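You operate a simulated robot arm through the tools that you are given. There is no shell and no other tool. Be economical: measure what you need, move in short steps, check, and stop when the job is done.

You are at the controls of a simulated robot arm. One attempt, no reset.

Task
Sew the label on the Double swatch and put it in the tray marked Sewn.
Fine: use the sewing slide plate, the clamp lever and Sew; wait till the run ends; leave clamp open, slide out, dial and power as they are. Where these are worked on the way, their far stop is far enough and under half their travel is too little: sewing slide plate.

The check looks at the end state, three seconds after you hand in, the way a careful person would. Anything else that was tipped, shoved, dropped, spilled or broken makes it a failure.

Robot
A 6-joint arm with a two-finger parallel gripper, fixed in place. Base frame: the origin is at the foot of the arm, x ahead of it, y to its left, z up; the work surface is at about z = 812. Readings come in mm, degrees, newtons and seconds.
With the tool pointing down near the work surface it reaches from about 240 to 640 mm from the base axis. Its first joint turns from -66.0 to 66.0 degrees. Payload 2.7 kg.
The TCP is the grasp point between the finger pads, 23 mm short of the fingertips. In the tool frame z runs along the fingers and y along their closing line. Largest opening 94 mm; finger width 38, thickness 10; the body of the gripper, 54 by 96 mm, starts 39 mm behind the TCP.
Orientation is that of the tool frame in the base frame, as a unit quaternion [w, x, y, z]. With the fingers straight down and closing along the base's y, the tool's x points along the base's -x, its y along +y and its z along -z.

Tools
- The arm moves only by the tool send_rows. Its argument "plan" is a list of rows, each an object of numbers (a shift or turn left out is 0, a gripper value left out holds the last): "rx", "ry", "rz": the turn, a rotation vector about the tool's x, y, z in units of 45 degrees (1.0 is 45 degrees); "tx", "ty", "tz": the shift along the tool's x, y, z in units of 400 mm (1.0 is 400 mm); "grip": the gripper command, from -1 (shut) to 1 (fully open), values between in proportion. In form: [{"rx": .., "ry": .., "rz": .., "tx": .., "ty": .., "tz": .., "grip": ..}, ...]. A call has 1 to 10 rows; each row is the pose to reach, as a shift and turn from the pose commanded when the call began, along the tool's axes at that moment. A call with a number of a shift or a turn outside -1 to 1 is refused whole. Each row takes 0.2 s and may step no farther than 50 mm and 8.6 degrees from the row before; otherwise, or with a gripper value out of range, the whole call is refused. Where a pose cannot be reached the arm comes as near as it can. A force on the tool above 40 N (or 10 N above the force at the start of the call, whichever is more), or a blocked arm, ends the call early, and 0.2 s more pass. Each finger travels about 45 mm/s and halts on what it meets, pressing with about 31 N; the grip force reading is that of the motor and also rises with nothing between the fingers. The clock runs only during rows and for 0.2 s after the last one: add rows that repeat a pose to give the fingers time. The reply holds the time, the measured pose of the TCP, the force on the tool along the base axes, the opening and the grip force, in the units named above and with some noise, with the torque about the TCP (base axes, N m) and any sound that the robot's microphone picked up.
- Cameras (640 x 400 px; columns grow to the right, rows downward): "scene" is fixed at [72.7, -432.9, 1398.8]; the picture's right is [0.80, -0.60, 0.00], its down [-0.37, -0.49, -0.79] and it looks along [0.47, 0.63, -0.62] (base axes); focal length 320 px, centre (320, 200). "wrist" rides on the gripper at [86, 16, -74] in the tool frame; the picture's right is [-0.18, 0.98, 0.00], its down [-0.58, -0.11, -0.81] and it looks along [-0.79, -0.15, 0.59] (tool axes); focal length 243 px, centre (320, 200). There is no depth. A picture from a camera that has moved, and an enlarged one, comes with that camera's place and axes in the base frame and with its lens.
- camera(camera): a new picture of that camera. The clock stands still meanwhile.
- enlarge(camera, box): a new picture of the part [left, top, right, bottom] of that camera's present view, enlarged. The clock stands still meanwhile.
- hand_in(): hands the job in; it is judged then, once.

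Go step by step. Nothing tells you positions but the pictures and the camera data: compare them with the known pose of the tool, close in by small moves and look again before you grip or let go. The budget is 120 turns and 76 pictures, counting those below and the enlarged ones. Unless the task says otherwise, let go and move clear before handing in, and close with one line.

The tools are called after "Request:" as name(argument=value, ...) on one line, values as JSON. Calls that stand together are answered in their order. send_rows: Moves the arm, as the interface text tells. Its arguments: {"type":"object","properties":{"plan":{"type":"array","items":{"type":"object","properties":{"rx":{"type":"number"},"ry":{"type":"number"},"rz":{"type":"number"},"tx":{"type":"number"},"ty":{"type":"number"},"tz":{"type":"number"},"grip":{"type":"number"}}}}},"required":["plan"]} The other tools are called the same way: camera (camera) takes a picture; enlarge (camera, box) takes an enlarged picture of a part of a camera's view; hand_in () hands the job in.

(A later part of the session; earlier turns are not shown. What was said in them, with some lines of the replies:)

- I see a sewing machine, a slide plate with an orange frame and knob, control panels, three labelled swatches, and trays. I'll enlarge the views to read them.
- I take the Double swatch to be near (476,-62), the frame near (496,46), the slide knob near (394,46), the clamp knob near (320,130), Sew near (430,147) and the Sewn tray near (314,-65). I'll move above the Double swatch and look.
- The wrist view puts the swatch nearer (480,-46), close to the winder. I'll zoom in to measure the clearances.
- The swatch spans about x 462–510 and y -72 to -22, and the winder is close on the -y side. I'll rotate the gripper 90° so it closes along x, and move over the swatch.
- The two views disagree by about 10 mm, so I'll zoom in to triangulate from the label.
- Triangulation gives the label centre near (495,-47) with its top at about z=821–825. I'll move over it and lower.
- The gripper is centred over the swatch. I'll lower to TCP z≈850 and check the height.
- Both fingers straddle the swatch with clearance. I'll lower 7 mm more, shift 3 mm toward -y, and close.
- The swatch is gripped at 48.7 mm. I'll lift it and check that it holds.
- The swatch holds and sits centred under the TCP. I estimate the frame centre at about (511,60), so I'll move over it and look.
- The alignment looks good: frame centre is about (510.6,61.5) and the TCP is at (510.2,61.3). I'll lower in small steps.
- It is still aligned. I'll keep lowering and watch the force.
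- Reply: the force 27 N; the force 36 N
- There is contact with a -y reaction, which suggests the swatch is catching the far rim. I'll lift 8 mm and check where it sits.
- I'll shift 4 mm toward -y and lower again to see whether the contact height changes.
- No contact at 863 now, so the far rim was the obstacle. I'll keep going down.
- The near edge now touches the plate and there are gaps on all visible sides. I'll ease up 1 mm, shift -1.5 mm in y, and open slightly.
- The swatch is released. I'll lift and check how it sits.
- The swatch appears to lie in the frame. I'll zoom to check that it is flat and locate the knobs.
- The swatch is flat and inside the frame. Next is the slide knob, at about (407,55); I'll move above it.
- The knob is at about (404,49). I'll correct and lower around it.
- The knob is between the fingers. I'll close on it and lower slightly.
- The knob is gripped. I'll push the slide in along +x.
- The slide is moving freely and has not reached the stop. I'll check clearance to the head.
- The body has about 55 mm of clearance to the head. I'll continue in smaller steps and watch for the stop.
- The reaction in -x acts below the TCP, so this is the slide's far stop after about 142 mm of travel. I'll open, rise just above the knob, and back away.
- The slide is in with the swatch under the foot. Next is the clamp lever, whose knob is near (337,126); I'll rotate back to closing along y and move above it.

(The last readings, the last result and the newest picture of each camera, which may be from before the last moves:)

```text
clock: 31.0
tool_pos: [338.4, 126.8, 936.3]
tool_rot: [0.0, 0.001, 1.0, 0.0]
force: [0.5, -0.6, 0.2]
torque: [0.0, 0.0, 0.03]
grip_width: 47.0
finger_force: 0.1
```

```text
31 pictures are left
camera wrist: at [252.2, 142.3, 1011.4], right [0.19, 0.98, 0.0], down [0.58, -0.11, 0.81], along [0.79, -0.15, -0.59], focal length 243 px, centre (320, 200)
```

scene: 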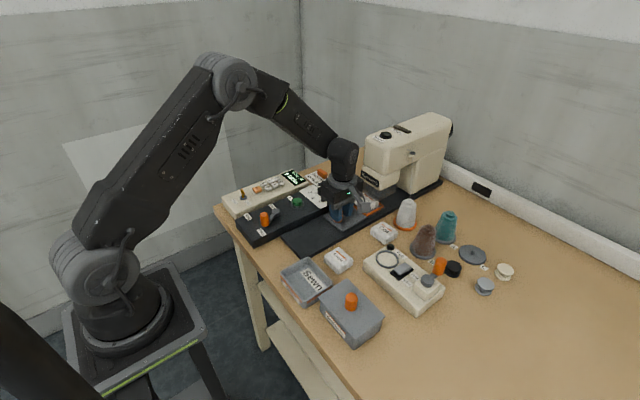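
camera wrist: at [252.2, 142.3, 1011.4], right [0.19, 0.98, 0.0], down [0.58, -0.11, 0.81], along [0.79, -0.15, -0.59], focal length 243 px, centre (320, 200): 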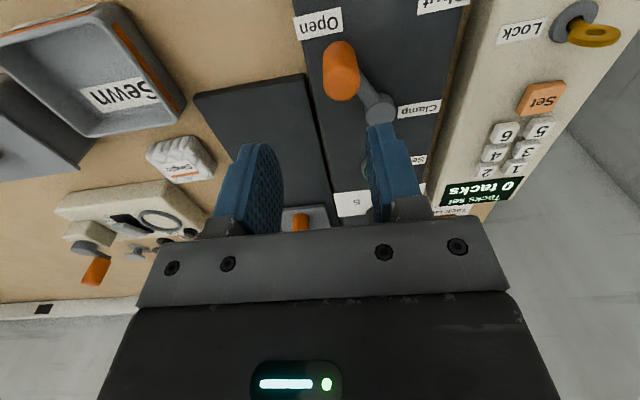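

The nearer view puts the knob at about (330,140) and the lever pivot near (361,165). I'll lower to straddle it.

Request:
send_rows(plan=[{"tx": 0.0175, "ty": 0.0325, "tz": 0.04}, {"tx": 0.0175, "ty": 0.0325, "tz": 0.08}, {"tx": 0.0175, "ty": 0.0325, "tz": 0.08}])

Request:
camera(camera="wrist")

Request:
enlarge(camera="scene", box=[220, 160, 332, 230])

```text
clock: 31.8
tool_pos: [331.7, 140.6, 904.7]
tool_rot: [0.0, 0.0, 1.0, 0.0]
force: [0.5, 0.3, 0.1]
torque: [-0.01, 0.0, 0.03]
grip_width: 47.0
finger_force: 0.0
```

```text
30 pictures are left
camera wrist: at [245.1, 155.4, 979.5], right [0.18, 0.98, 0.0], down [0.58, -0.11, 0.81], along [0.79, -0.15, -0.59], focal length 243 px, centre (320, 200)
```

wrist: 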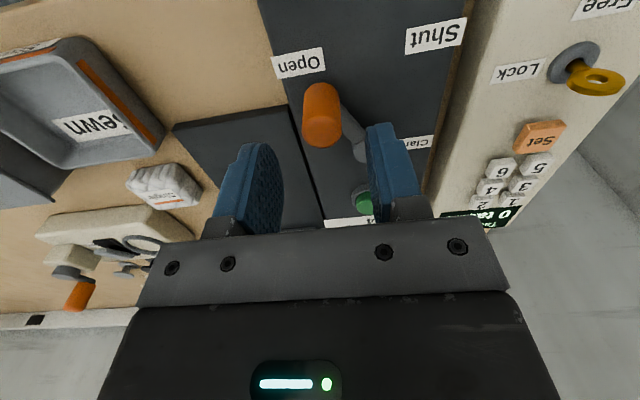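

```text
5.71 times, centred on (276, 195) of scene
camera zoom: at [72.7, -432.9, 1398.8], right [0.8, -0.6, 0.0], down [-0.37, -0.49, -0.79], along [0.47, 0.63, -0.62], focal length 1830 px, centre (571, 229)
```

zoom: 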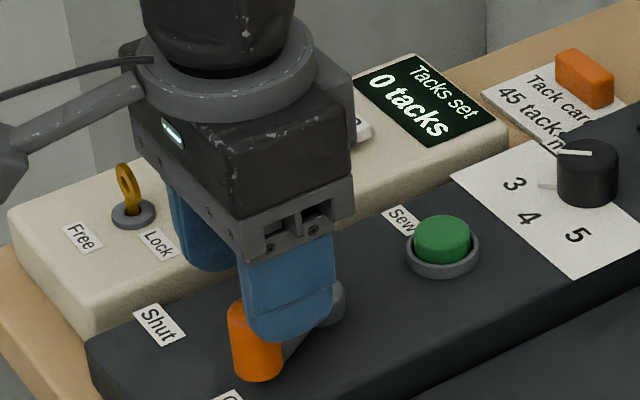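

Request:
send_rows(plan=[{"tx": 0.01, "tz": 0.03}, {"tx": 0.01, "tz": 0.06}, {"tx": 0.01, "tz": 0.068}, {"tx": 0.01, "tz": 0.068}])

Request:
camera(camera="wrist")

Request:
enlarge(camera="scene", box=[220, 160, 332, 230])

```text
clock: 32.8
tool_pos: [327.0, 140.7, 876.7]
tool_rot: [0.0, 0.0, 1.0, 0.0]
force: [0.1, 0.6, -0.2]
torque: [-0.01, 0.0, 0.01]
grip_width: 47.2
finger_force: 0.1
```

```text
28 pictures are left
camera wrist: at [241.1, 155.5, 952.1], right [0.18, 0.98, 0.0], down [0.58, -0.11, 0.81], along [0.79, -0.15, -0.59], focal length 243 px, centre (320, 200)
```

wrist: 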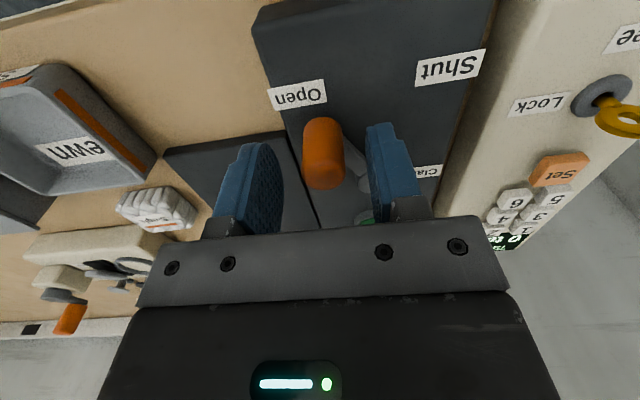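

```text
5.71 times, centred on (276, 195) of scene
camera zoom: at [72.7, -432.9, 1398.8], right [0.8, -0.6, 0.0], down [-0.37, -0.49, -0.79], along [0.47, 0.63, -0.62], focal length 1830 px, centre (571, 229)
```

zoom: 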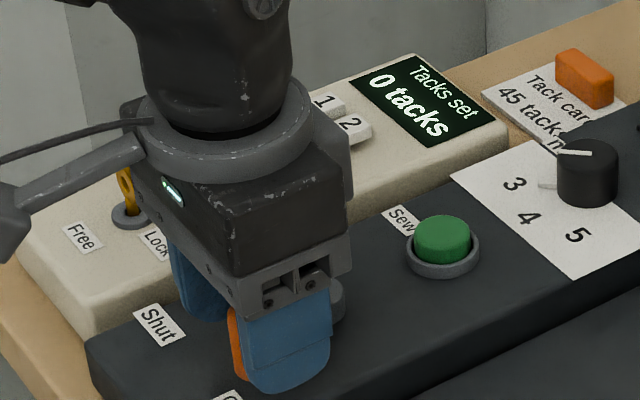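

The knob is between the fingers. I'll rise a bit to clear the beige box, narrow the opening loosely around the knob, and swing it toward Shut.

Request:
send_rows(plan=[{"tx": 0.005, "tz": -0.02, "grip": -0.2}, {"tx": 0.005, "tz": -0.02, "grip": -0.4}, {"tx": 0.005, "tz": -0.02, "grip": -0.4}, {"tx": 0.005, "ty": 0.02, "tz": -0.02}, {"tx": 0.01, "ty": 0.04, "tz": -0.02}, {"tx": 0.01, "ty": 0.06, "tz": -0.02}, {"tx": 0.01, "ty": 0.06, "tz": -0.02}])

Request:
camera(camera="wrist")

```text
clock: 34.4
tool_pos: [323.0, 163.9, 886.6]
tool_rot: [0.0, 0.0, 1.0, 0.0]
force: [-0.5, -0.5, 0.5]
torque: [-0.01, 0.03, -0.02]
grip_width: 28.2
finger_force: 0.1
```

```text
26 pictures are left
camera wrist: at [236.8, 179.3, 960.6], right [0.18, 0.98, 0.0], down [0.58, -0.11, 0.81], along [0.79, -0.15, -0.59], focal length 243 px, centre (320, 200)
```

wrist: 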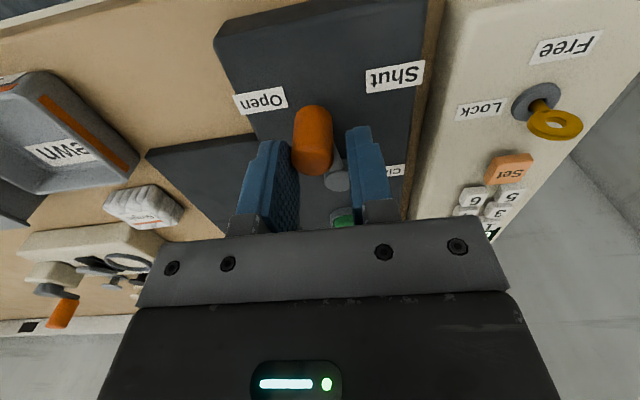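

The lever follows. I'll continue toward Shut.

Request:
send_rows(plan=[{"ty": 0.02}, {"ty": 0.04, "tx": -0.005}, {"ty": 0.06, "tx": -0.01}, {"ty": 0.07, "tx": -0.01}, {"ty": 0.07, "tx": -0.01}])

Request:
camera(camera="wrist")

```text
clock: 35.6
tool_pos: [327.9, 192.4, 886.3]
tool_rot: [-0.001, -0.001, 1.0, 0.0]
force: [-0.4, 0.5, 0.2]
torque: [0.03, 0.0, 0.02]
grip_width: 28.4
finger_force: 0.0
```

```text
25 pictures are left
camera wrist: at [241.0, 207.2, 960.8], right [0.18, 0.98, 0.0], down [0.58, -0.11, 0.81], along [0.79, -0.15, -0.59], focal length 243 px, centre (320, 200)
```

wrist: 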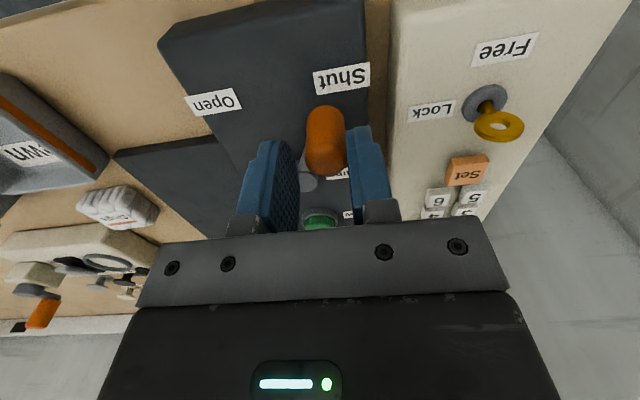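

The knob seems to have moved ahead to the Shut side. I'll nudge a few mm more to confirm it is at its stop.

Request:
send_rows(plan=[{"ty": 0.01}, {"ty": 0.02}, {"ty": 0.02}])

Request:
enlarge(camera="wrist", box=[220, 50, 420, 250])

```text
clock: 36.4
tool_pos: [326.9, 200.6, 886.5]
tool_rot: [-0.001, 0.0, 1.0, 0.0]
force: [-0.9, -0.1, -0.5]
torque: [0.01, 0.0, -0.02]
grip_width: 28.4
finger_force: 0.1
```

```text
2.00 times, centred on (320, 150) of wrist
camera zoom: at [241.1, 215.4, 960.6], right [0.18, 0.98, 0.0], down [0.58, -0.11, 0.81], along [0.79, -0.15, -0.59], focal length 485 px, centre (320, 300)
```

zoom: 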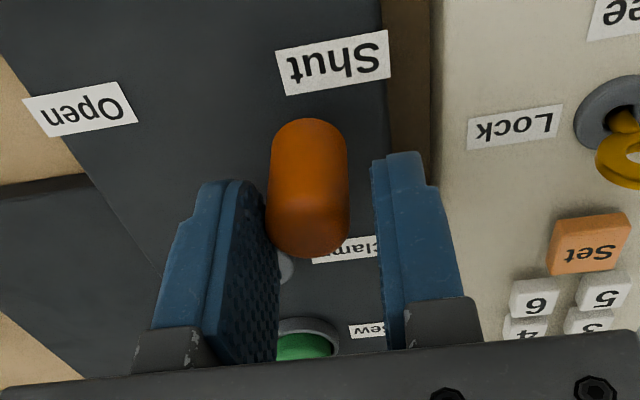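

The lever points at Shut and holds there. I'll rise and go over the Sew button with the fingers shut.

Request:
send_rows(plan=[{"tz": -0.06}, {"tz": -0.14}, {"tx": -0.1, "ty": -0.04, "tz": -0.14, "grip": -1}, {"tx": -0.2, "ty": -0.08, "tz": -0.14, "grip": -1}, {"tx": -0.285, "ty": -0.12, "tz": -0.14}, {"tx": -0.285, "ty": -0.12, "tz": -0.1}, {"tx": -0.285, "ty": -0.12, "tz": -0.1}])

Request:
camera(camera="wrist")

Request:
enlarge(camera="scene", box=[220, 150, 364, 240])

```text
clock: 38.0
tool_pos: [440.6, 152.0, 926.8]
tool_rot: [-0.001, 0.0, 1.0, 0.0]
force: [-0.2, -0.1, 0.3]
torque: [0.0, 0.0, 0.0]
grip_width: 0.1
finger_force: 30.8
```

```text
23 pictures are left
camera wrist: at [354.7, 167.0, 1001.1], right [0.18, 0.98, 0.0], down [0.58, -0.11, 0.81], along [0.79, -0.15, -0.59], focal length 243 px, centre (320, 200)
```

wrist: 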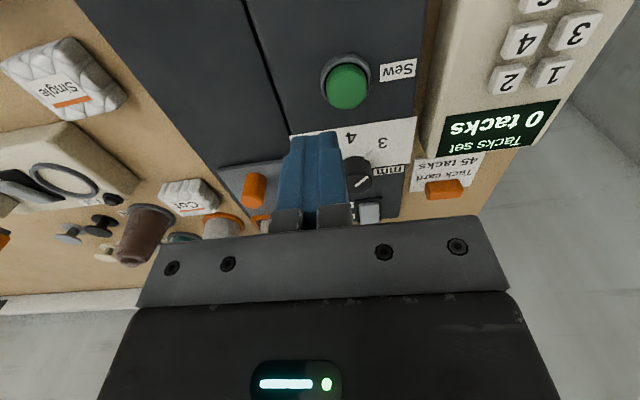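

```text
4.44 times, centred on (292, 195) of scene
camera zoom: at [72.7, -432.9, 1398.8], right [0.8, -0.6, 0.0], down [-0.37, -0.49, -0.79], along [0.47, 0.63, -0.62], focal length 1423 px, centre (444, 222)
```

zoom: 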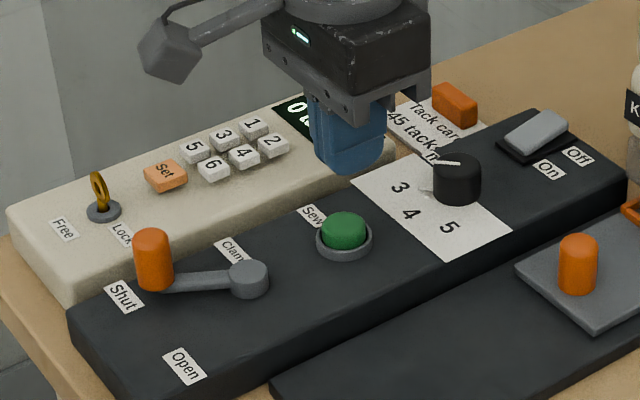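

The lever is at Shut. The Sew button is at about (439,168); I'll correct and lower partway.

Request:
send_rows(plan=[{"tx": 0.004, "ty": 0.04}, {"tx": 0.004, "ty": 0.04, "tz": 0.04}, {"tx": 0.004, "ty": 0.04, "tz": 0.06}, {"tx": 0.004, "ty": 0.04, "tz": 0.06}])

Request:
camera(camera="wrist")

Request:
enlarge(camera="scene", box=[250, 160, 346, 220])

```text
clock: 39.0
tool_pos: [440.6, 168.5, 900.8]
tool_rot: [0.0, 0.0, 1.0, 0.0]
force: [1.0, 0.4, -0.4]
torque: [0.01, -0.04, 0.02]
grip_width: 0.0
finger_force: 30.9
```

```text
21 pictures are left
camera wrist: at [353.4, 182.7, 975.7], right [0.18, 0.98, 0.0], down [0.58, -0.11, 0.81], along [0.79, -0.15, -0.59], focal length 243 px, centre (320, 200)
```

wrist: 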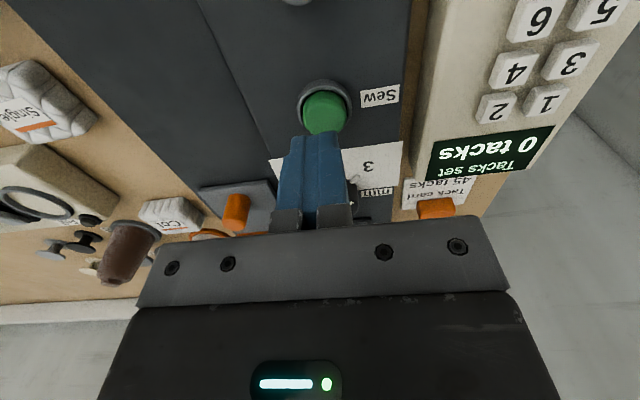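

```text
6.67 times, centred on (298, 190) of scene
camera zoom: at [72.7, -432.9, 1398.8], right [0.8, -0.6, 0.0], down [-0.37, -0.49, -0.79], along [0.47, 0.63, -0.62], focal length 2135 px, centre (467, 267)
```

zoom: 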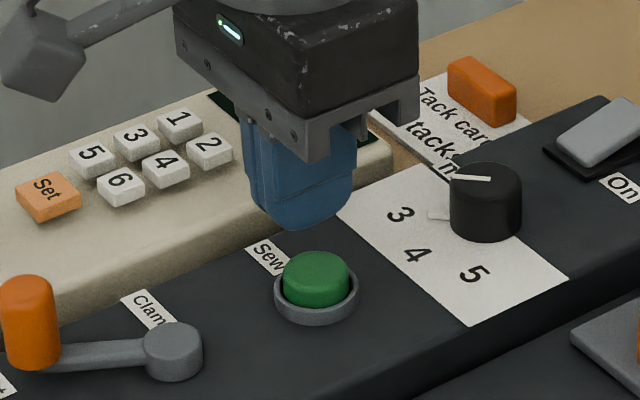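

The button is slightly nearer, at about (432,170). I'll shift and lower to press.

Request:
send_rows(plan=[{"tx": 0.021, "ty": 0.004, "tz": 0.01}, {"tx": 0.021, "ty": 0.004, "tz": 0.03}, {"tx": 0.021, "ty": 0.004, "tz": 0.03}])

Request:
enlarge(camera="scene", box=[250, 160, 346, 220])

```text
clock: 39.8
tool_pos: [431.2, 169.7, 890.1]
tool_rot: [0.001, 0.0, 1.0, 0.0]
force: [-0.6, -0.1, 0.7]
torque: [-0.02, -0.01, 0.01]
grip_width: 0.1
finger_force: 31.0
```

```text
6.67 times, centred on (298, 190) of scene
camera zoom: at [72.7, -432.9, 1398.8], right [0.8, -0.6, 0.0], down [-0.37, -0.49, -0.79], along [0.47, 0.63, -0.62], focal length 2135 px, centre (467, 267)
```

zoom: 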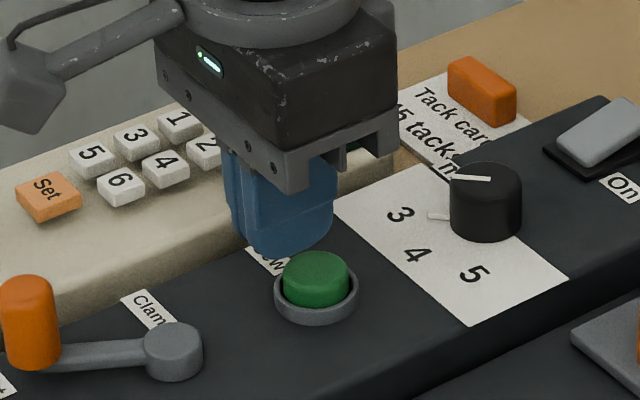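

Triangulating both cameras puts the button top at about (440,167,844). I'll shift back and lower near to it.

Request:
send_rows(plan=[{"tx": -0.022, "ty": -0.006}, {"tx": -0.022, "ty": -0.006, "tz": 0.025}, {"tx": -0.022, "ty": -0.006, "tz": 0.04}, {"tx": -0.022, "ty": -0.006, "tz": 0.04}])

Request:
enlarge(camera="scene", box=[250, 160, 346, 220])

```text
clock: 40.8
tool_pos: [440.3, 167.9, 873.8]
tool_rot: [0.0, 0.0, 1.0, 0.0]
force: [1.1, 0.3, -0.6]
torque: [0.02, -0.03, -0.01]
grip_width: 0.0
finger_force: 30.9
```

```text
6.67 times, centred on (298, 190) of scene
camera zoom: at [72.7, -432.9, 1398.8], right [0.8, -0.6, 0.0], down [-0.37, -0.49, -0.79], along [0.47, 0.63, -0.62], focal length 2135 px, centre (467, 267)
```

zoom: 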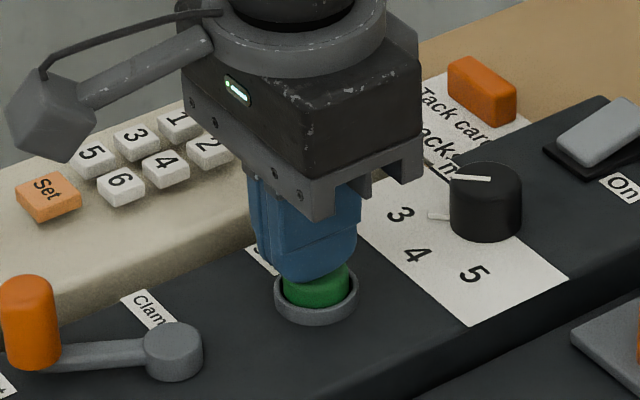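

It is right above the button. I'll press gently.

Request:
send_rows(plan=[{"tz": 0.01}, {"tz": 0.0175}, {"tz": 0.0225}, {"tz": 0.0275}, {"tz": 0.0275}])

```text
clock: 42.0
tool_pos: [440.7, 167.7, 864.3]
tool_rot: [0.001, 0.001, 1.0, 0.0]
force: [-0.2, -2.6, 7.4]
torque: [-0.06, 0.03, 0.0]
grip_width: 0.0
finger_force: 31.0
heard: click
```

I heard a click. I'll rise and watch the run lamps.

Request:
send_rows(plan=[{"tz": -0.05}, {"tz": -0.15}, {"tz": -0.2}, {"tz": -0.2}])

Request:
enlarge(camera="scene", box=[310, 110, 470, 230])

```text
clock: 43.0
tool_pos: [442.0, 166.4, 942.9]
tool_rot: [-0.001, 0.001, 1.0, 0.0]
force: [-0.9, -0.3, 0.7]
torque: [-0.01, 0.02, 0.01]
grip_width: 0.0
finger_force: 31.3
```

```text
3.33 times, centred on (390, 170) of scene
camera zoom: at [72.7, -432.9, 1398.8], right [0.8, -0.6, 0.0], down [-0.37, -0.49, -0.79], along [0.47, 0.63, -0.62], focal length 1068 px, centre (87, 300)
```

zoom: 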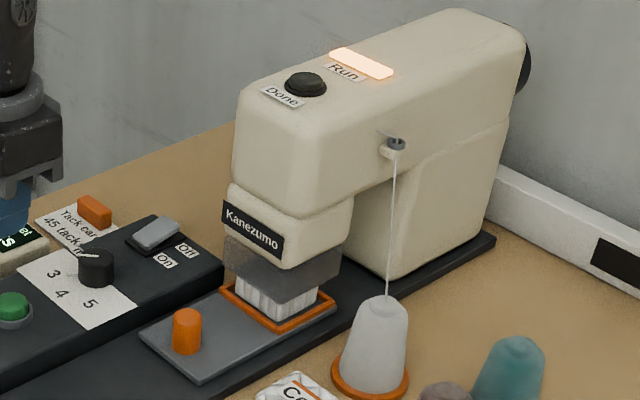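

The Run lamp is on. While it runs I'll move above the lever knob with the fingers open.

Request:
send_rows(plan=[{"tx": 0.07, "ty": 0.02, "grip": 0.0}, {"tx": 0.14, "ty": 0.04}, {"tx": 0.21, "ty": 0.06}, {"tx": 0.2875, "ty": 0.0715}, {"tx": 0.2875, "ty": 0.0715, "tz": 0.03}, {"tx": 0.2875, "ty": 0.0715, "tz": 0.03}, {"tx": 0.2875, "ty": 0.0715, "tz": 0.03}, {"tx": 0.2875, "ty": 0.0715, "tz": 0.03}, {"tx": 0.2875, "ty": 0.0715, "tz": 0.03}, {"tx": 0.2875, "ty": 0.0715, "tz": 0.03}])

Request:
send_rows(plan=[{"tx": 0}, {"tx": 0}, {"tx": 0}, {"tx": 0}, {"tx": 0}, {"tx": 0}, {"tx": 0}, {"tx": 0}, {"tx": 0}, {"tx": 0}])

Request:
send_rows(plan=[{"tx": 0}, {"tx": 0}, {"tx": 0}, {"tx": 0}, {"tx": 0}, {"tx": 0}, {"tx": 0}, {"tx": 0}, {"tx": 0}, {"tx": 0}])

Request:
camera(camera="scene")

```text
clock: 45.2
tool_pos: [326.0, 196.7, 930.2]
tool_rot: [0.0, 0.0, 1.0, 0.0]
force: [0.5, 0.5, 0.7]
torque: [-0.04, -0.03, -0.01]
grip_width: 46.9
finger_force: 0.1
```

```text
clock: 47.4
tool_pos: [324.6, 196.3, 930.3]
tool_rot: [0.0, 0.001, 1.0, 0.0]
force: [0.1, 0.0, 0.5]
torque: [-0.01, 0.01, 0.03]
grip_width: 47.1
finger_force: 0.0
```

```text
clock: 49.6
tool_pos: [325.0, 195.2, 929.9]
tool_rot: [0.0, 0.0, 1.0, 0.001]
force: [-1.3, 0.6, 0.6]
torque: [0.01, -0.02, -0.01]
grip_width: 47.0
finger_force: 0.1
```

```text
16 pictures are left
```

scene: 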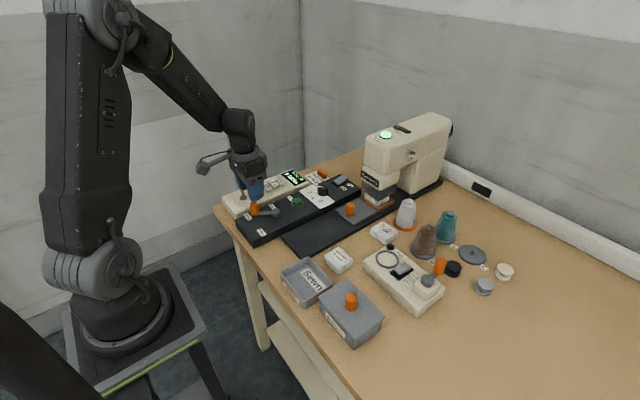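

The Done lamp is green and Run is off. I'll swing the clamp lever back to Open.

Request:
send_rows(plan=[{"tz": 0.06}, {"tz": 0.11}, {"tz": 0.11, "grip": -0.4}, {"tz": 0.11, "grip": -0.4}, {"tz": 0.11, "tx": 0.005, "ty": -0.03}, {"tz": 0.11, "tx": 0.01, "ty": -0.06}, {"tz": 0.11, "tx": 0.01, "ty": -0.09}, {"tz": 0.11, "tx": 0.005, "ty": -0.12}, {"tz": 0.11, "tx": 0.0, "ty": -0.145}, {"tz": 0.11, "tx": 0.0, "ty": -0.145}])

Request:
camera(camera="wrist")

```text
clock: 51.8
tool_pos: [326.2, 137.5, 887.6]
tool_rot: [0.0, -0.001, 1.0, 0.0]
force: [-1.1, 2.3, -1.0]
torque: [0.03, 0.01, 0.05]
grip_width: 29.7
finger_force: 2.2
```

```text
15 pictures are left
camera wrist: at [238.7, 153.0, 961.5], right [0.18, 0.98, 0.0], down [0.58, -0.11, 0.81], along [0.79, -0.15, -0.59], focal length 243 px, centre (320, 200)
```

wrist: 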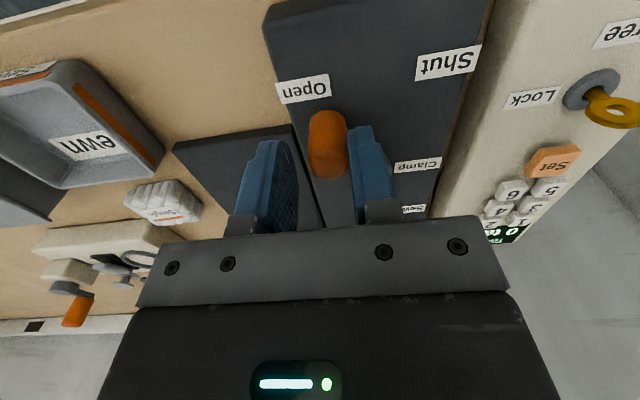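

The lever is back at Open. I'll nudge it slightly, lift off, then turn and head back to the slide knob.

Request:
send_rows(plan=[{"ty": -0.006}, {"ty": -0.006}, {"ty": 0.01}, {"ty": 0.01, "tz": -0.05}, {"ty": 0.01, "tz": -0.12, "grip": 0.0}, {"ty": 0.01, "tz": -0.12}])

Request:
send_rows(plan=[{"rz": -0.167, "tx": -0.05, "ty": -0.04}, {"rz": -0.334, "tx": -0.1, "ty": -0.08}, {"rz": -0.5, "tx": -0.15, "ty": -0.12}, {"rz": -0.667, "tx": -0.2, "ty": -0.16}, {"rz": -0.834, "tx": -0.25, "ty": -0.2}, {"rz": -1.0, "tx": -0.2975, "ty": -0.23}])

Request:
send_rows(plan=[{"rz": -0.167}, {"rz": -0.334}, {"rz": -0.5}, {"rz": -0.667}, {"rz": -0.834}, {"rz": -1.0}, {"rz": -1.0}])

Request:
camera(camera="wrist")

```text
clock: 53.2
tool_pos: [324.8, 142.4, 934.8]
tool_rot: [0.001, 0.0, 1.0, 0.0]
force: [-0.2, -0.1, 0.0]
torque: [-0.02, 0.0, 0.0]
grip_width: 47.0
finger_force: 0.0
```

```text
clock: 54.6
tool_pos: [444.6, 50.0, 934.6]
tool_rot: [0.0, -0.383, 0.924, 0.0]
force: [-0.1, -1.0, -0.3]
torque: [0.02, 0.0, -0.01]
grip_width: 47.1
finger_force: 0.0
```

```text
clock: 56.2
tool_pos: [444.0, 50.3, 934.9]
tool_rot: [0.0, 0.708, -0.706, 0.0]
force: [0.2, 0.1, -0.5]
torque: [-0.03, 0.01, -0.02]
grip_width: 47.2
finger_force: 0.1
```

```text
14 pictures are left
camera wrist: at [428.3, -38.0, 1009.2], right [-0.98, 0.18, 0.0], down [0.11, 0.58, 0.81], along [0.15, 0.79, -0.59], focal length 243 px, centre (320, 200)
```

wrist: 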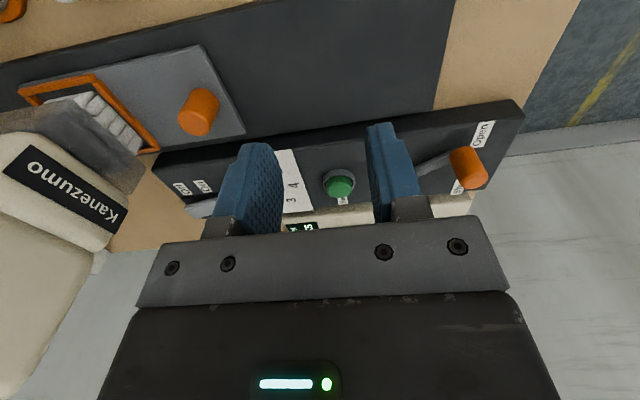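

The slide is where I left it. I'll move back over its knob, descend and grip.

Request:
send_rows(plan=[{"ty": -0.1, "tz": 0.03}, {"ty": -0.2, "tz": 0.06}, {"ty": -0.252, "tx": 0.002, "tz": 0.07}, {"ty": -0.252, "tx": 0.002, "tz": 0.12}, {"ty": -0.252, "tx": 0.002, "tz": 0.182}, {"ty": -0.252, "tx": 0.002, "tz": 0.182, "grip": -0.7}, {"ty": -0.252, "tx": 0.002, "tz": 0.182}, {"ty": -0.252, "tx": 0.002, "tz": 0.182}, {"ty": -0.252, "tx": 0.002, "tz": 0.182}])

```text
clock: 58.2
tool_pos: [544.2, 49.4, 861.9]
tool_rot: [0.0, 0.708, -0.707, 0.0]
force: [2.0, 0.8, -2.5]
torque: [-0.03, -0.06, 0.01]
grip_width: 23.2
finger_force: 45.1
```

Gripped at 23 mm. I'll pull the slide back out to its starting place.

Request:
send_rows(plan=[{"ty": 0.02}, {"ty": 0.06}, {"ty": 0.1}, {"ty": 0.14}, {"ty": 0.18}, {"ty": 0.22}, {"ty": 0.26}, {"ty": 0.3}, {"ty": 0.335}, {"ty": 0.352}])

Request:
enlarge(camera="scene", box=[240, 160, 400, 260])

```text
clock: 60.4
tool_pos: [405.9, 48.2, 862.5]
tool_rot: [-0.002, 0.707, -0.707, 0.002]
force: [5.7, -1.5, 4.1]
torque: [-0.26, -0.01, -0.02]
grip_width: 22.8
finger_force: 45.4
```

```text
4.00 times, centred on (320, 210) of scene
camera zoom: at [72.8, -432.9, 1398.8], right [0.8, -0.6, 0.0], down [-0.37, -0.49, -0.79], along [0.47, 0.63, -0.62], focal length 1281 px, centre (320, 160)
```

zoom: 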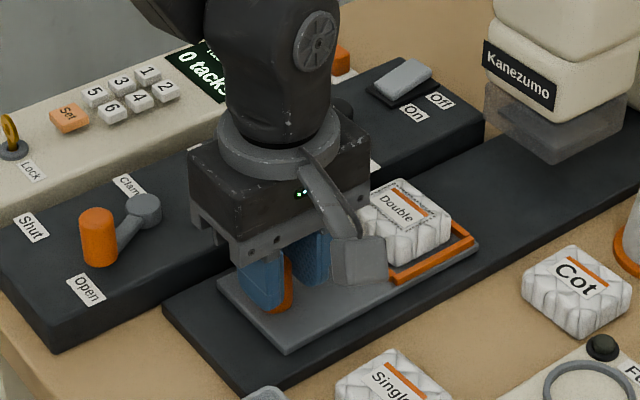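

The slide is out at its stop and stitching is visible around the label. I'll release, rise and move over the swatch.

Request:
send_rows(plan=[{"grip": 0.2}, {"grip": 0.4}, {"grip": 0.45}, {"tz": -0.06}, {"tz": -0.14}, {"tz": -0.14, "ty": -0.08, "tx": -0.005}, {"tz": -0.14, "ty": -0.18, "tx": -0.012}, {"tz": -0.14, "ty": -0.263, "tx": -0.015}, {"tz": -0.08, "ty": -0.263, "tx": -0.015}, {"tz": -0.08, "ty": -0.263, "tx": -0.015}])

Request:
camera(camera="wrist")

```text
clock: 62.6
tool_pos: [508.7, 56.0, 893.7]
tool_rot: [0.0, 0.707, -0.707, 0.0]
force: [0.7, 0.7, -0.1]
torque: [-0.01, 0.02, -0.04]
grip_width: 68.2
finger_force: 0.1
```

```text
12 pictures are left
camera wrist: at [493.1, -32.3, 968.1], right [-0.98, 0.18, 0.0], down [0.11, 0.58, 0.81], along [0.15, 0.79, -0.59], focal length 243 px, centre (320, 200)
```

wrist: 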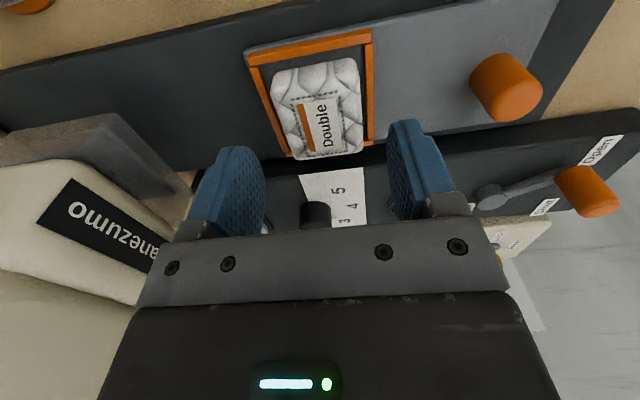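

The swatch shows stitching around the label. I'll descend to the same height as before and grip it.

Request:
send_rows(plan=[{"tz": 0.04}, {"tz": 0.065}, {"tz": 0.082}, {"tz": 0.082, "grip": 0.1}, {"tz": 0.082, "grip": -0.3}, {"tz": 0.082}, {"tz": 0.082}])

Request:
send_rows(plan=[{"tz": -0.02}, {"tz": -0.08}, {"tz": -0.18}, {"tz": -0.24}, {"tz": -0.24}])

Request:
camera(camera="wrist")

```text
clock: 64.2
tool_pos: [510.0, 55.3, 861.2]
tool_rot: [0.0, 0.708, -0.707, 0.0]
force: [0.0, -0.8, -0.6]
torque: [0.0, -0.01, 0.05]
grip_width: 48.7
finger_force: 31.4
```

```text
clock: 65.4
tool_pos: [509.6, 55.8, 959.0]
tool_rot: [0.0, 0.708, -0.707, 0.0]
force: [-0.6, 0.1, -0.6]
torque: [0.01, 0.0, -0.03]
grip_width: 48.7
finger_force: 31.2
```

```text
11 pictures are left
camera wrist: at [494.2, -32.4, 1032.5], right [-0.98, 0.18, 0.0], down [0.11, 0.58, 0.81], along [0.15, 0.79, -0.59], focal length 243 px, centre (320, 200)
```

wrist: 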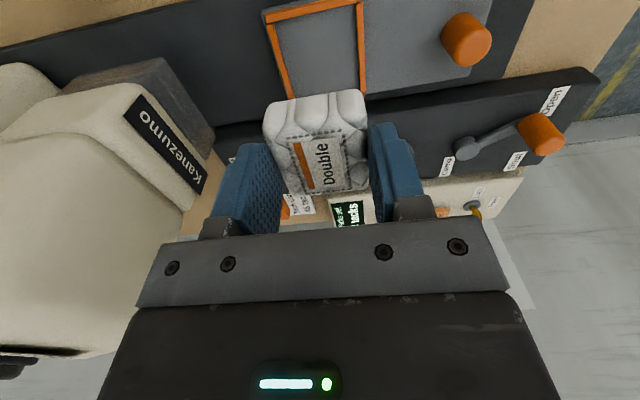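

The swatch is held and the machine is as found. I'll carry it toward the Sewn tray, stop short and look.

Request:
send_rows(plan=[{"ty": 0.08, "tx": 0.04}, {"ty": 0.16, "tx": 0.09}, {"ty": 0.24, "tx": 0.135}, {"ty": 0.32, "tx": 0.18}, {"ty": 0.4, "tx": 0.225}, {"ty": 0.4625, "tx": 0.265}, {"ty": 0.4625, "tx": 0.265}])

Request:
camera(camera="wrist")

Request:
enlarge(camera="scene", box=[240, 200, 400, 350])

```text
clock: 67.0
tool_pos: [324.4, -52.5, 956.7]
tool_rot: [0.0, 0.707, -0.707, 0.001]
force: [-1.0, 0.2, -1.3]
torque: [0.0, 0.0, 0.01]
grip_width: 48.7
finger_force: 30.7
```

```text
10 pictures are left
camera wrist: at [307.9, -139.1, 1032.2], right [-0.98, 0.18, 0.0], down [0.11, 0.58, 0.81], along [0.15, 0.79, -0.59], focal length 243 px, centre (320, 200)
```

wrist: 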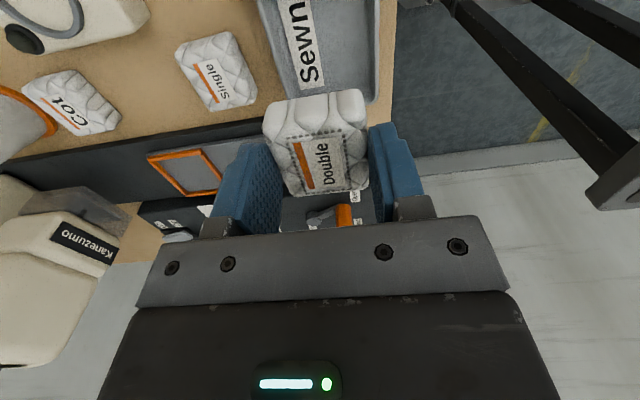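

```text
2.67 times, centred on (320, 275) of scene
camera zoom: at [72.7, -432.9, 1398.8], right [0.8, -0.6, 0.0], down [-0.37, -0.49, -0.79], along [0.47, 0.63, -0.62], focal length 854 px, centre (320, 0)
```

zoom: 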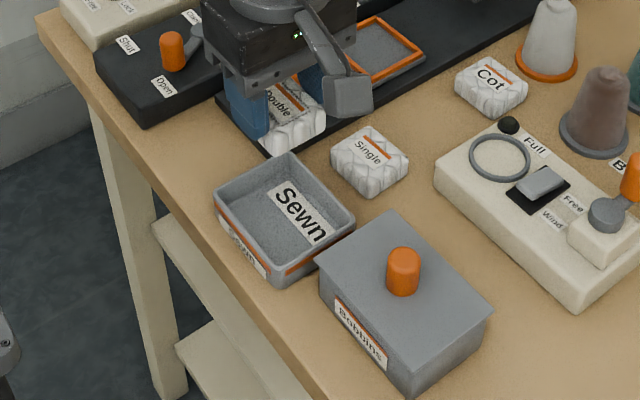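

The tray centre is about (320,-60). I'll align over it, lower to just above the rim, and look again.

Request:
send_rows(plan=[{"ty": 0.01, "tx": 0.02, "tz": 0.05}, {"ty": 0.01, "tx": 0.02, "tz": 0.12}, {"ty": 0.01, "tx": 0.02, "tz": 0.18}, {"ty": 0.01, "tx": 0.02, "tz": 0.18}])

Request:
camera(camera="wrist")

Request:
enlarge(camera="scene", box=[260, 210, 372, 320])

```text
clock: 68.0
tool_pos: [320.9, -58.6, 885.6]
tool_rot: [0.0, -0.707, 0.707, 0.0]
force: [-0.1, -0.6, -0.7]
torque: [0.01, 0.0, 0.01]
grip_width: 48.7
finger_force: 30.6
```

```text
8 pictures are left
camera wrist: at [304.0, -146.9, 960.0], right [-0.98, 0.18, 0.0], down [0.11, 0.58, 0.81], along [0.15, 0.79, -0.59], focal length 243 px, centre (320, 200)
```

wrist: 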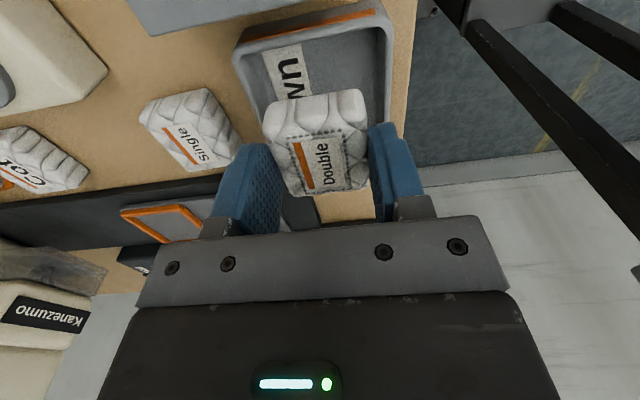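

```text
3.64 times, centred on (316, 265) of scene
camera zoom: at [72.7, -432.9, 1398.8], right [0.8, -0.6, 0.0], down [-0.37, -0.49, -0.79], along [0.47, 0.63, -0.62], focal length 1165 px, centre (334, -36)
```

zoom: 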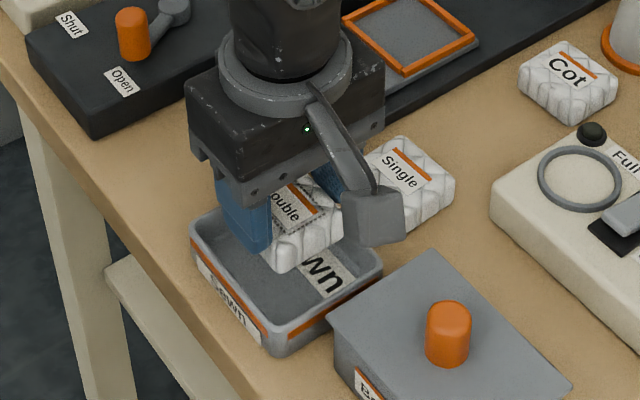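

The tray is only about 70 mm wide in x but about 86 mm in y. I'll rotate back so the fingers close along y and fit inside.

Request:
send_rows(plan=[{"rz": 0.167}, {"rz": 0.334}, {"rz": 0.5}, {"rz": 0.667}, {"rz": 0.834}, {"rz": 1.0, "ty": 0.006}])

Request:
send_rows(plan=[{"rz": 0.167}, {"rz": 0.334}, {"rz": 0.5}, {"rz": 0.667}, {"rz": 0.834}, {"rz": 1.0}, {"rz": 1.0}])

Request:
camera(camera="wrist")

```text
clock: 69.4
tool_pos: [318.0, -57.3, 885.2]
tool_rot: [0.001, -0.382, 0.924, 0.0]
force: [0.3, -0.4, -0.6]
torque: [0.0, 0.03, -0.01]
grip_width: 48.7
finger_force: 31.5
```

```text
clock: 71.0
tool_pos: [317.8, -58.8, 886.0]
tool_rot: [0.0, 0.002, 1.0, 0.0]
force: [-0.3, -0.4, 0.4]
torque: [0.01, -0.02, 0.01]
grip_width: 48.8
finger_force: 31.2
```

```text
6 pictures are left
camera wrist: at [231.5, -43.8, 959.7], right [0.19, 0.98, 0.0], down [0.58, -0.11, 0.81], along [0.79, -0.15, -0.59], focal length 243 px, centre (320, 200)
```

wrist: 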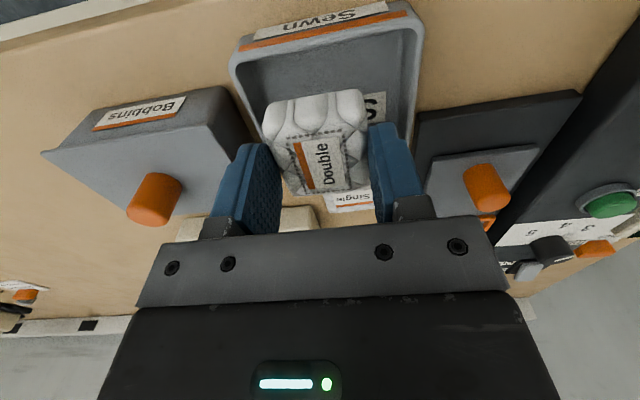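

Aligned; the tray centre is at about (318,-55). I'll shift 3 mm in +y and lower it into the tray.

Request:
send_rows(plan=[{"ty": 0.0085, "tz": 0.02}, {"ty": 0.0085, "tz": 0.045}, {"ty": 0.0085, "tz": 0.07}, {"ty": 0.0085, "tz": 0.085}, {"ty": 0.0085, "tz": 0.085}])

Request:
enlarge(camera="scene", box=[260, 230, 356, 320])

```text
clock: 72.2
tool_pos: [319.1, -55.4, 851.8]
tool_rot: [0.0, 0.0, 1.0, 0.0]
force: [-0.2, 0.2, 0.5]
torque: [0.01, -0.02, 0.0]
grip_width: 48.5
finger_force: 31.0
```

```text
4.44 times, centred on (308, 275) of scene
camera zoom: at [72.7, -432.9, 1398.8], right [0.8, -0.6, 0.0], down [-0.37, -0.49, -0.79], along [0.47, 0.63, -0.62], focal length 1423 px, centre (373, -133)
```

zoom: 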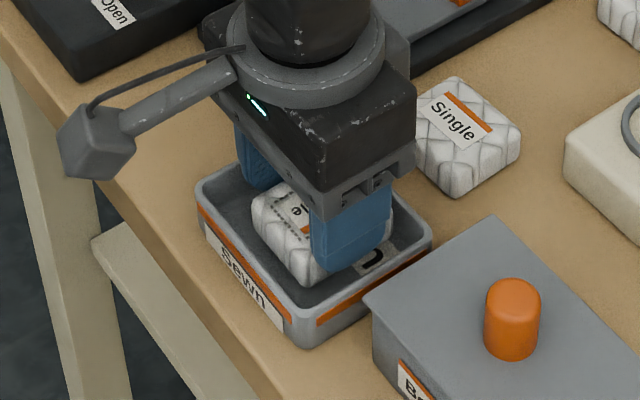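

The swatch is inside the tray walls. I'll lower a few mm more, open slightly and lift.

Request:
send_rows(plan=[{"tz": 0.005}, {"tz": 0.01}, {"tz": 0.01}])

Request:
send_rows(plan=[{"grip": 0.15}, {"grip": 0.17}, {"grip": 0.17}, {"tz": -0.05}, {"tz": -0.15}, {"tz": -0.25}, {"tz": -0.3}, {"tz": -0.3}])

Request:
camera(camera="scene")

Request:
enlarge(camera="scene", box=[260, 230, 356, 320])

```text
clock: 73.0
tool_pos: [318.3, -55.5, 847.5]
tool_rot: [0.0, 0.0, 1.0, 0.001]
force: [-0.4, 0.6, -0.2]
torque: [0.03, 0.04, 0.0]
grip_width: 48.6
finger_force: 30.8
```

```text
clock: 74.8
tool_pos: [317.9, -57.1, 968.0]
tool_rot: [0.0, 0.0, 1.0, 0.0]
force: [-0.6, 0.5, -0.3]
torque: [0.01, -0.04, 0.01]
grip_width: 55.1
finger_force: 0.3
```

```text
4 pictures are left
```

scene: 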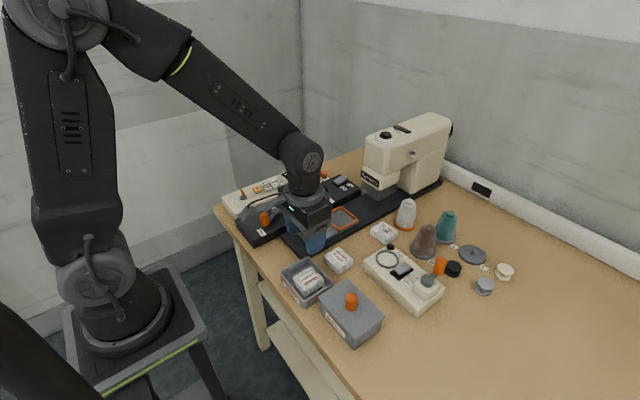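

```text
4.44 times, centred on (308, 275) of scene
camera zoom: at [72.7, -432.9, 1398.8], right [0.8, -0.6, 0.0], down [-0.37, -0.49, -0.79], along [0.47, 0.63, -0.62], focal length 1423 px, centre (373, -133)
```

zoom: 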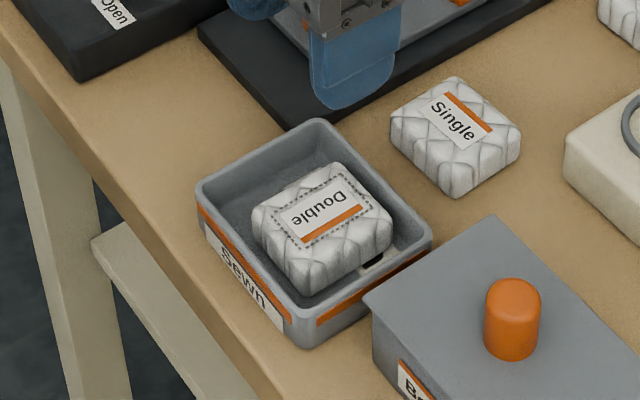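

The sewn Double swatch lies in the Sewn tray. I'll raise the arm clear and do one final check of the slide and lever against the starting view.

Request:
send_rows(plan=[{"tz": -0.1}, {"tz": -0.2}, {"tz": -0.3, "ty": 0.05}, {"tz": -0.35, "ty": 0.05}, {"tz": -0.35, "ty": 0.05}])

Request:
enlarge(camera="scene", box=[210, 150, 370, 250])

```text
clock: 76.0
tool_pos: [317.0, -35.3, 1108.1]
tool_rot: [0.0, 0.0, 1.0, 0.0]
force: [-0.1, 0.3, 0.0]
torque: [0.03, -0.01, -0.01]
grip_width: 55.0
finger_force: 0.0
```

```text
4.00 times, centred on (290, 200) of scene
camera zoom: at [72.7, -432.9, 1398.8], right [0.8, -0.6, 0.0], down [-0.37, -0.49, -0.79], along [0.47, 0.63, -0.62], focal length 1281 px, centre (440, 200)
```

zoom: 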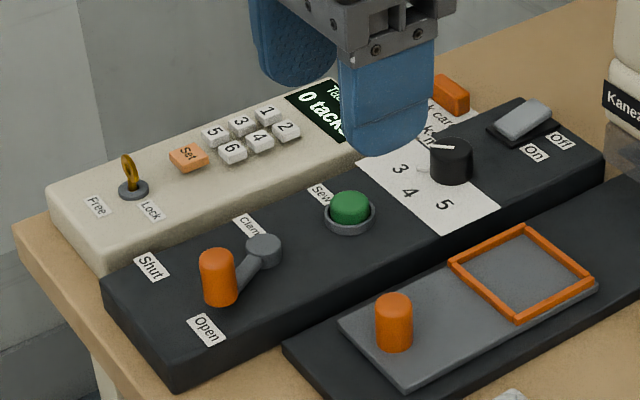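

The slide, lever, dial and power switch all match the starting view, and the sewn swatch is in the tray. I'm handing in.

Request:
hand_in()

```text
The job is handed in.
```

The label is sewn on the Double swatch and the swatch is in the Sewn tray, with the clamp open, the slide out, and the dial and power unchanged.
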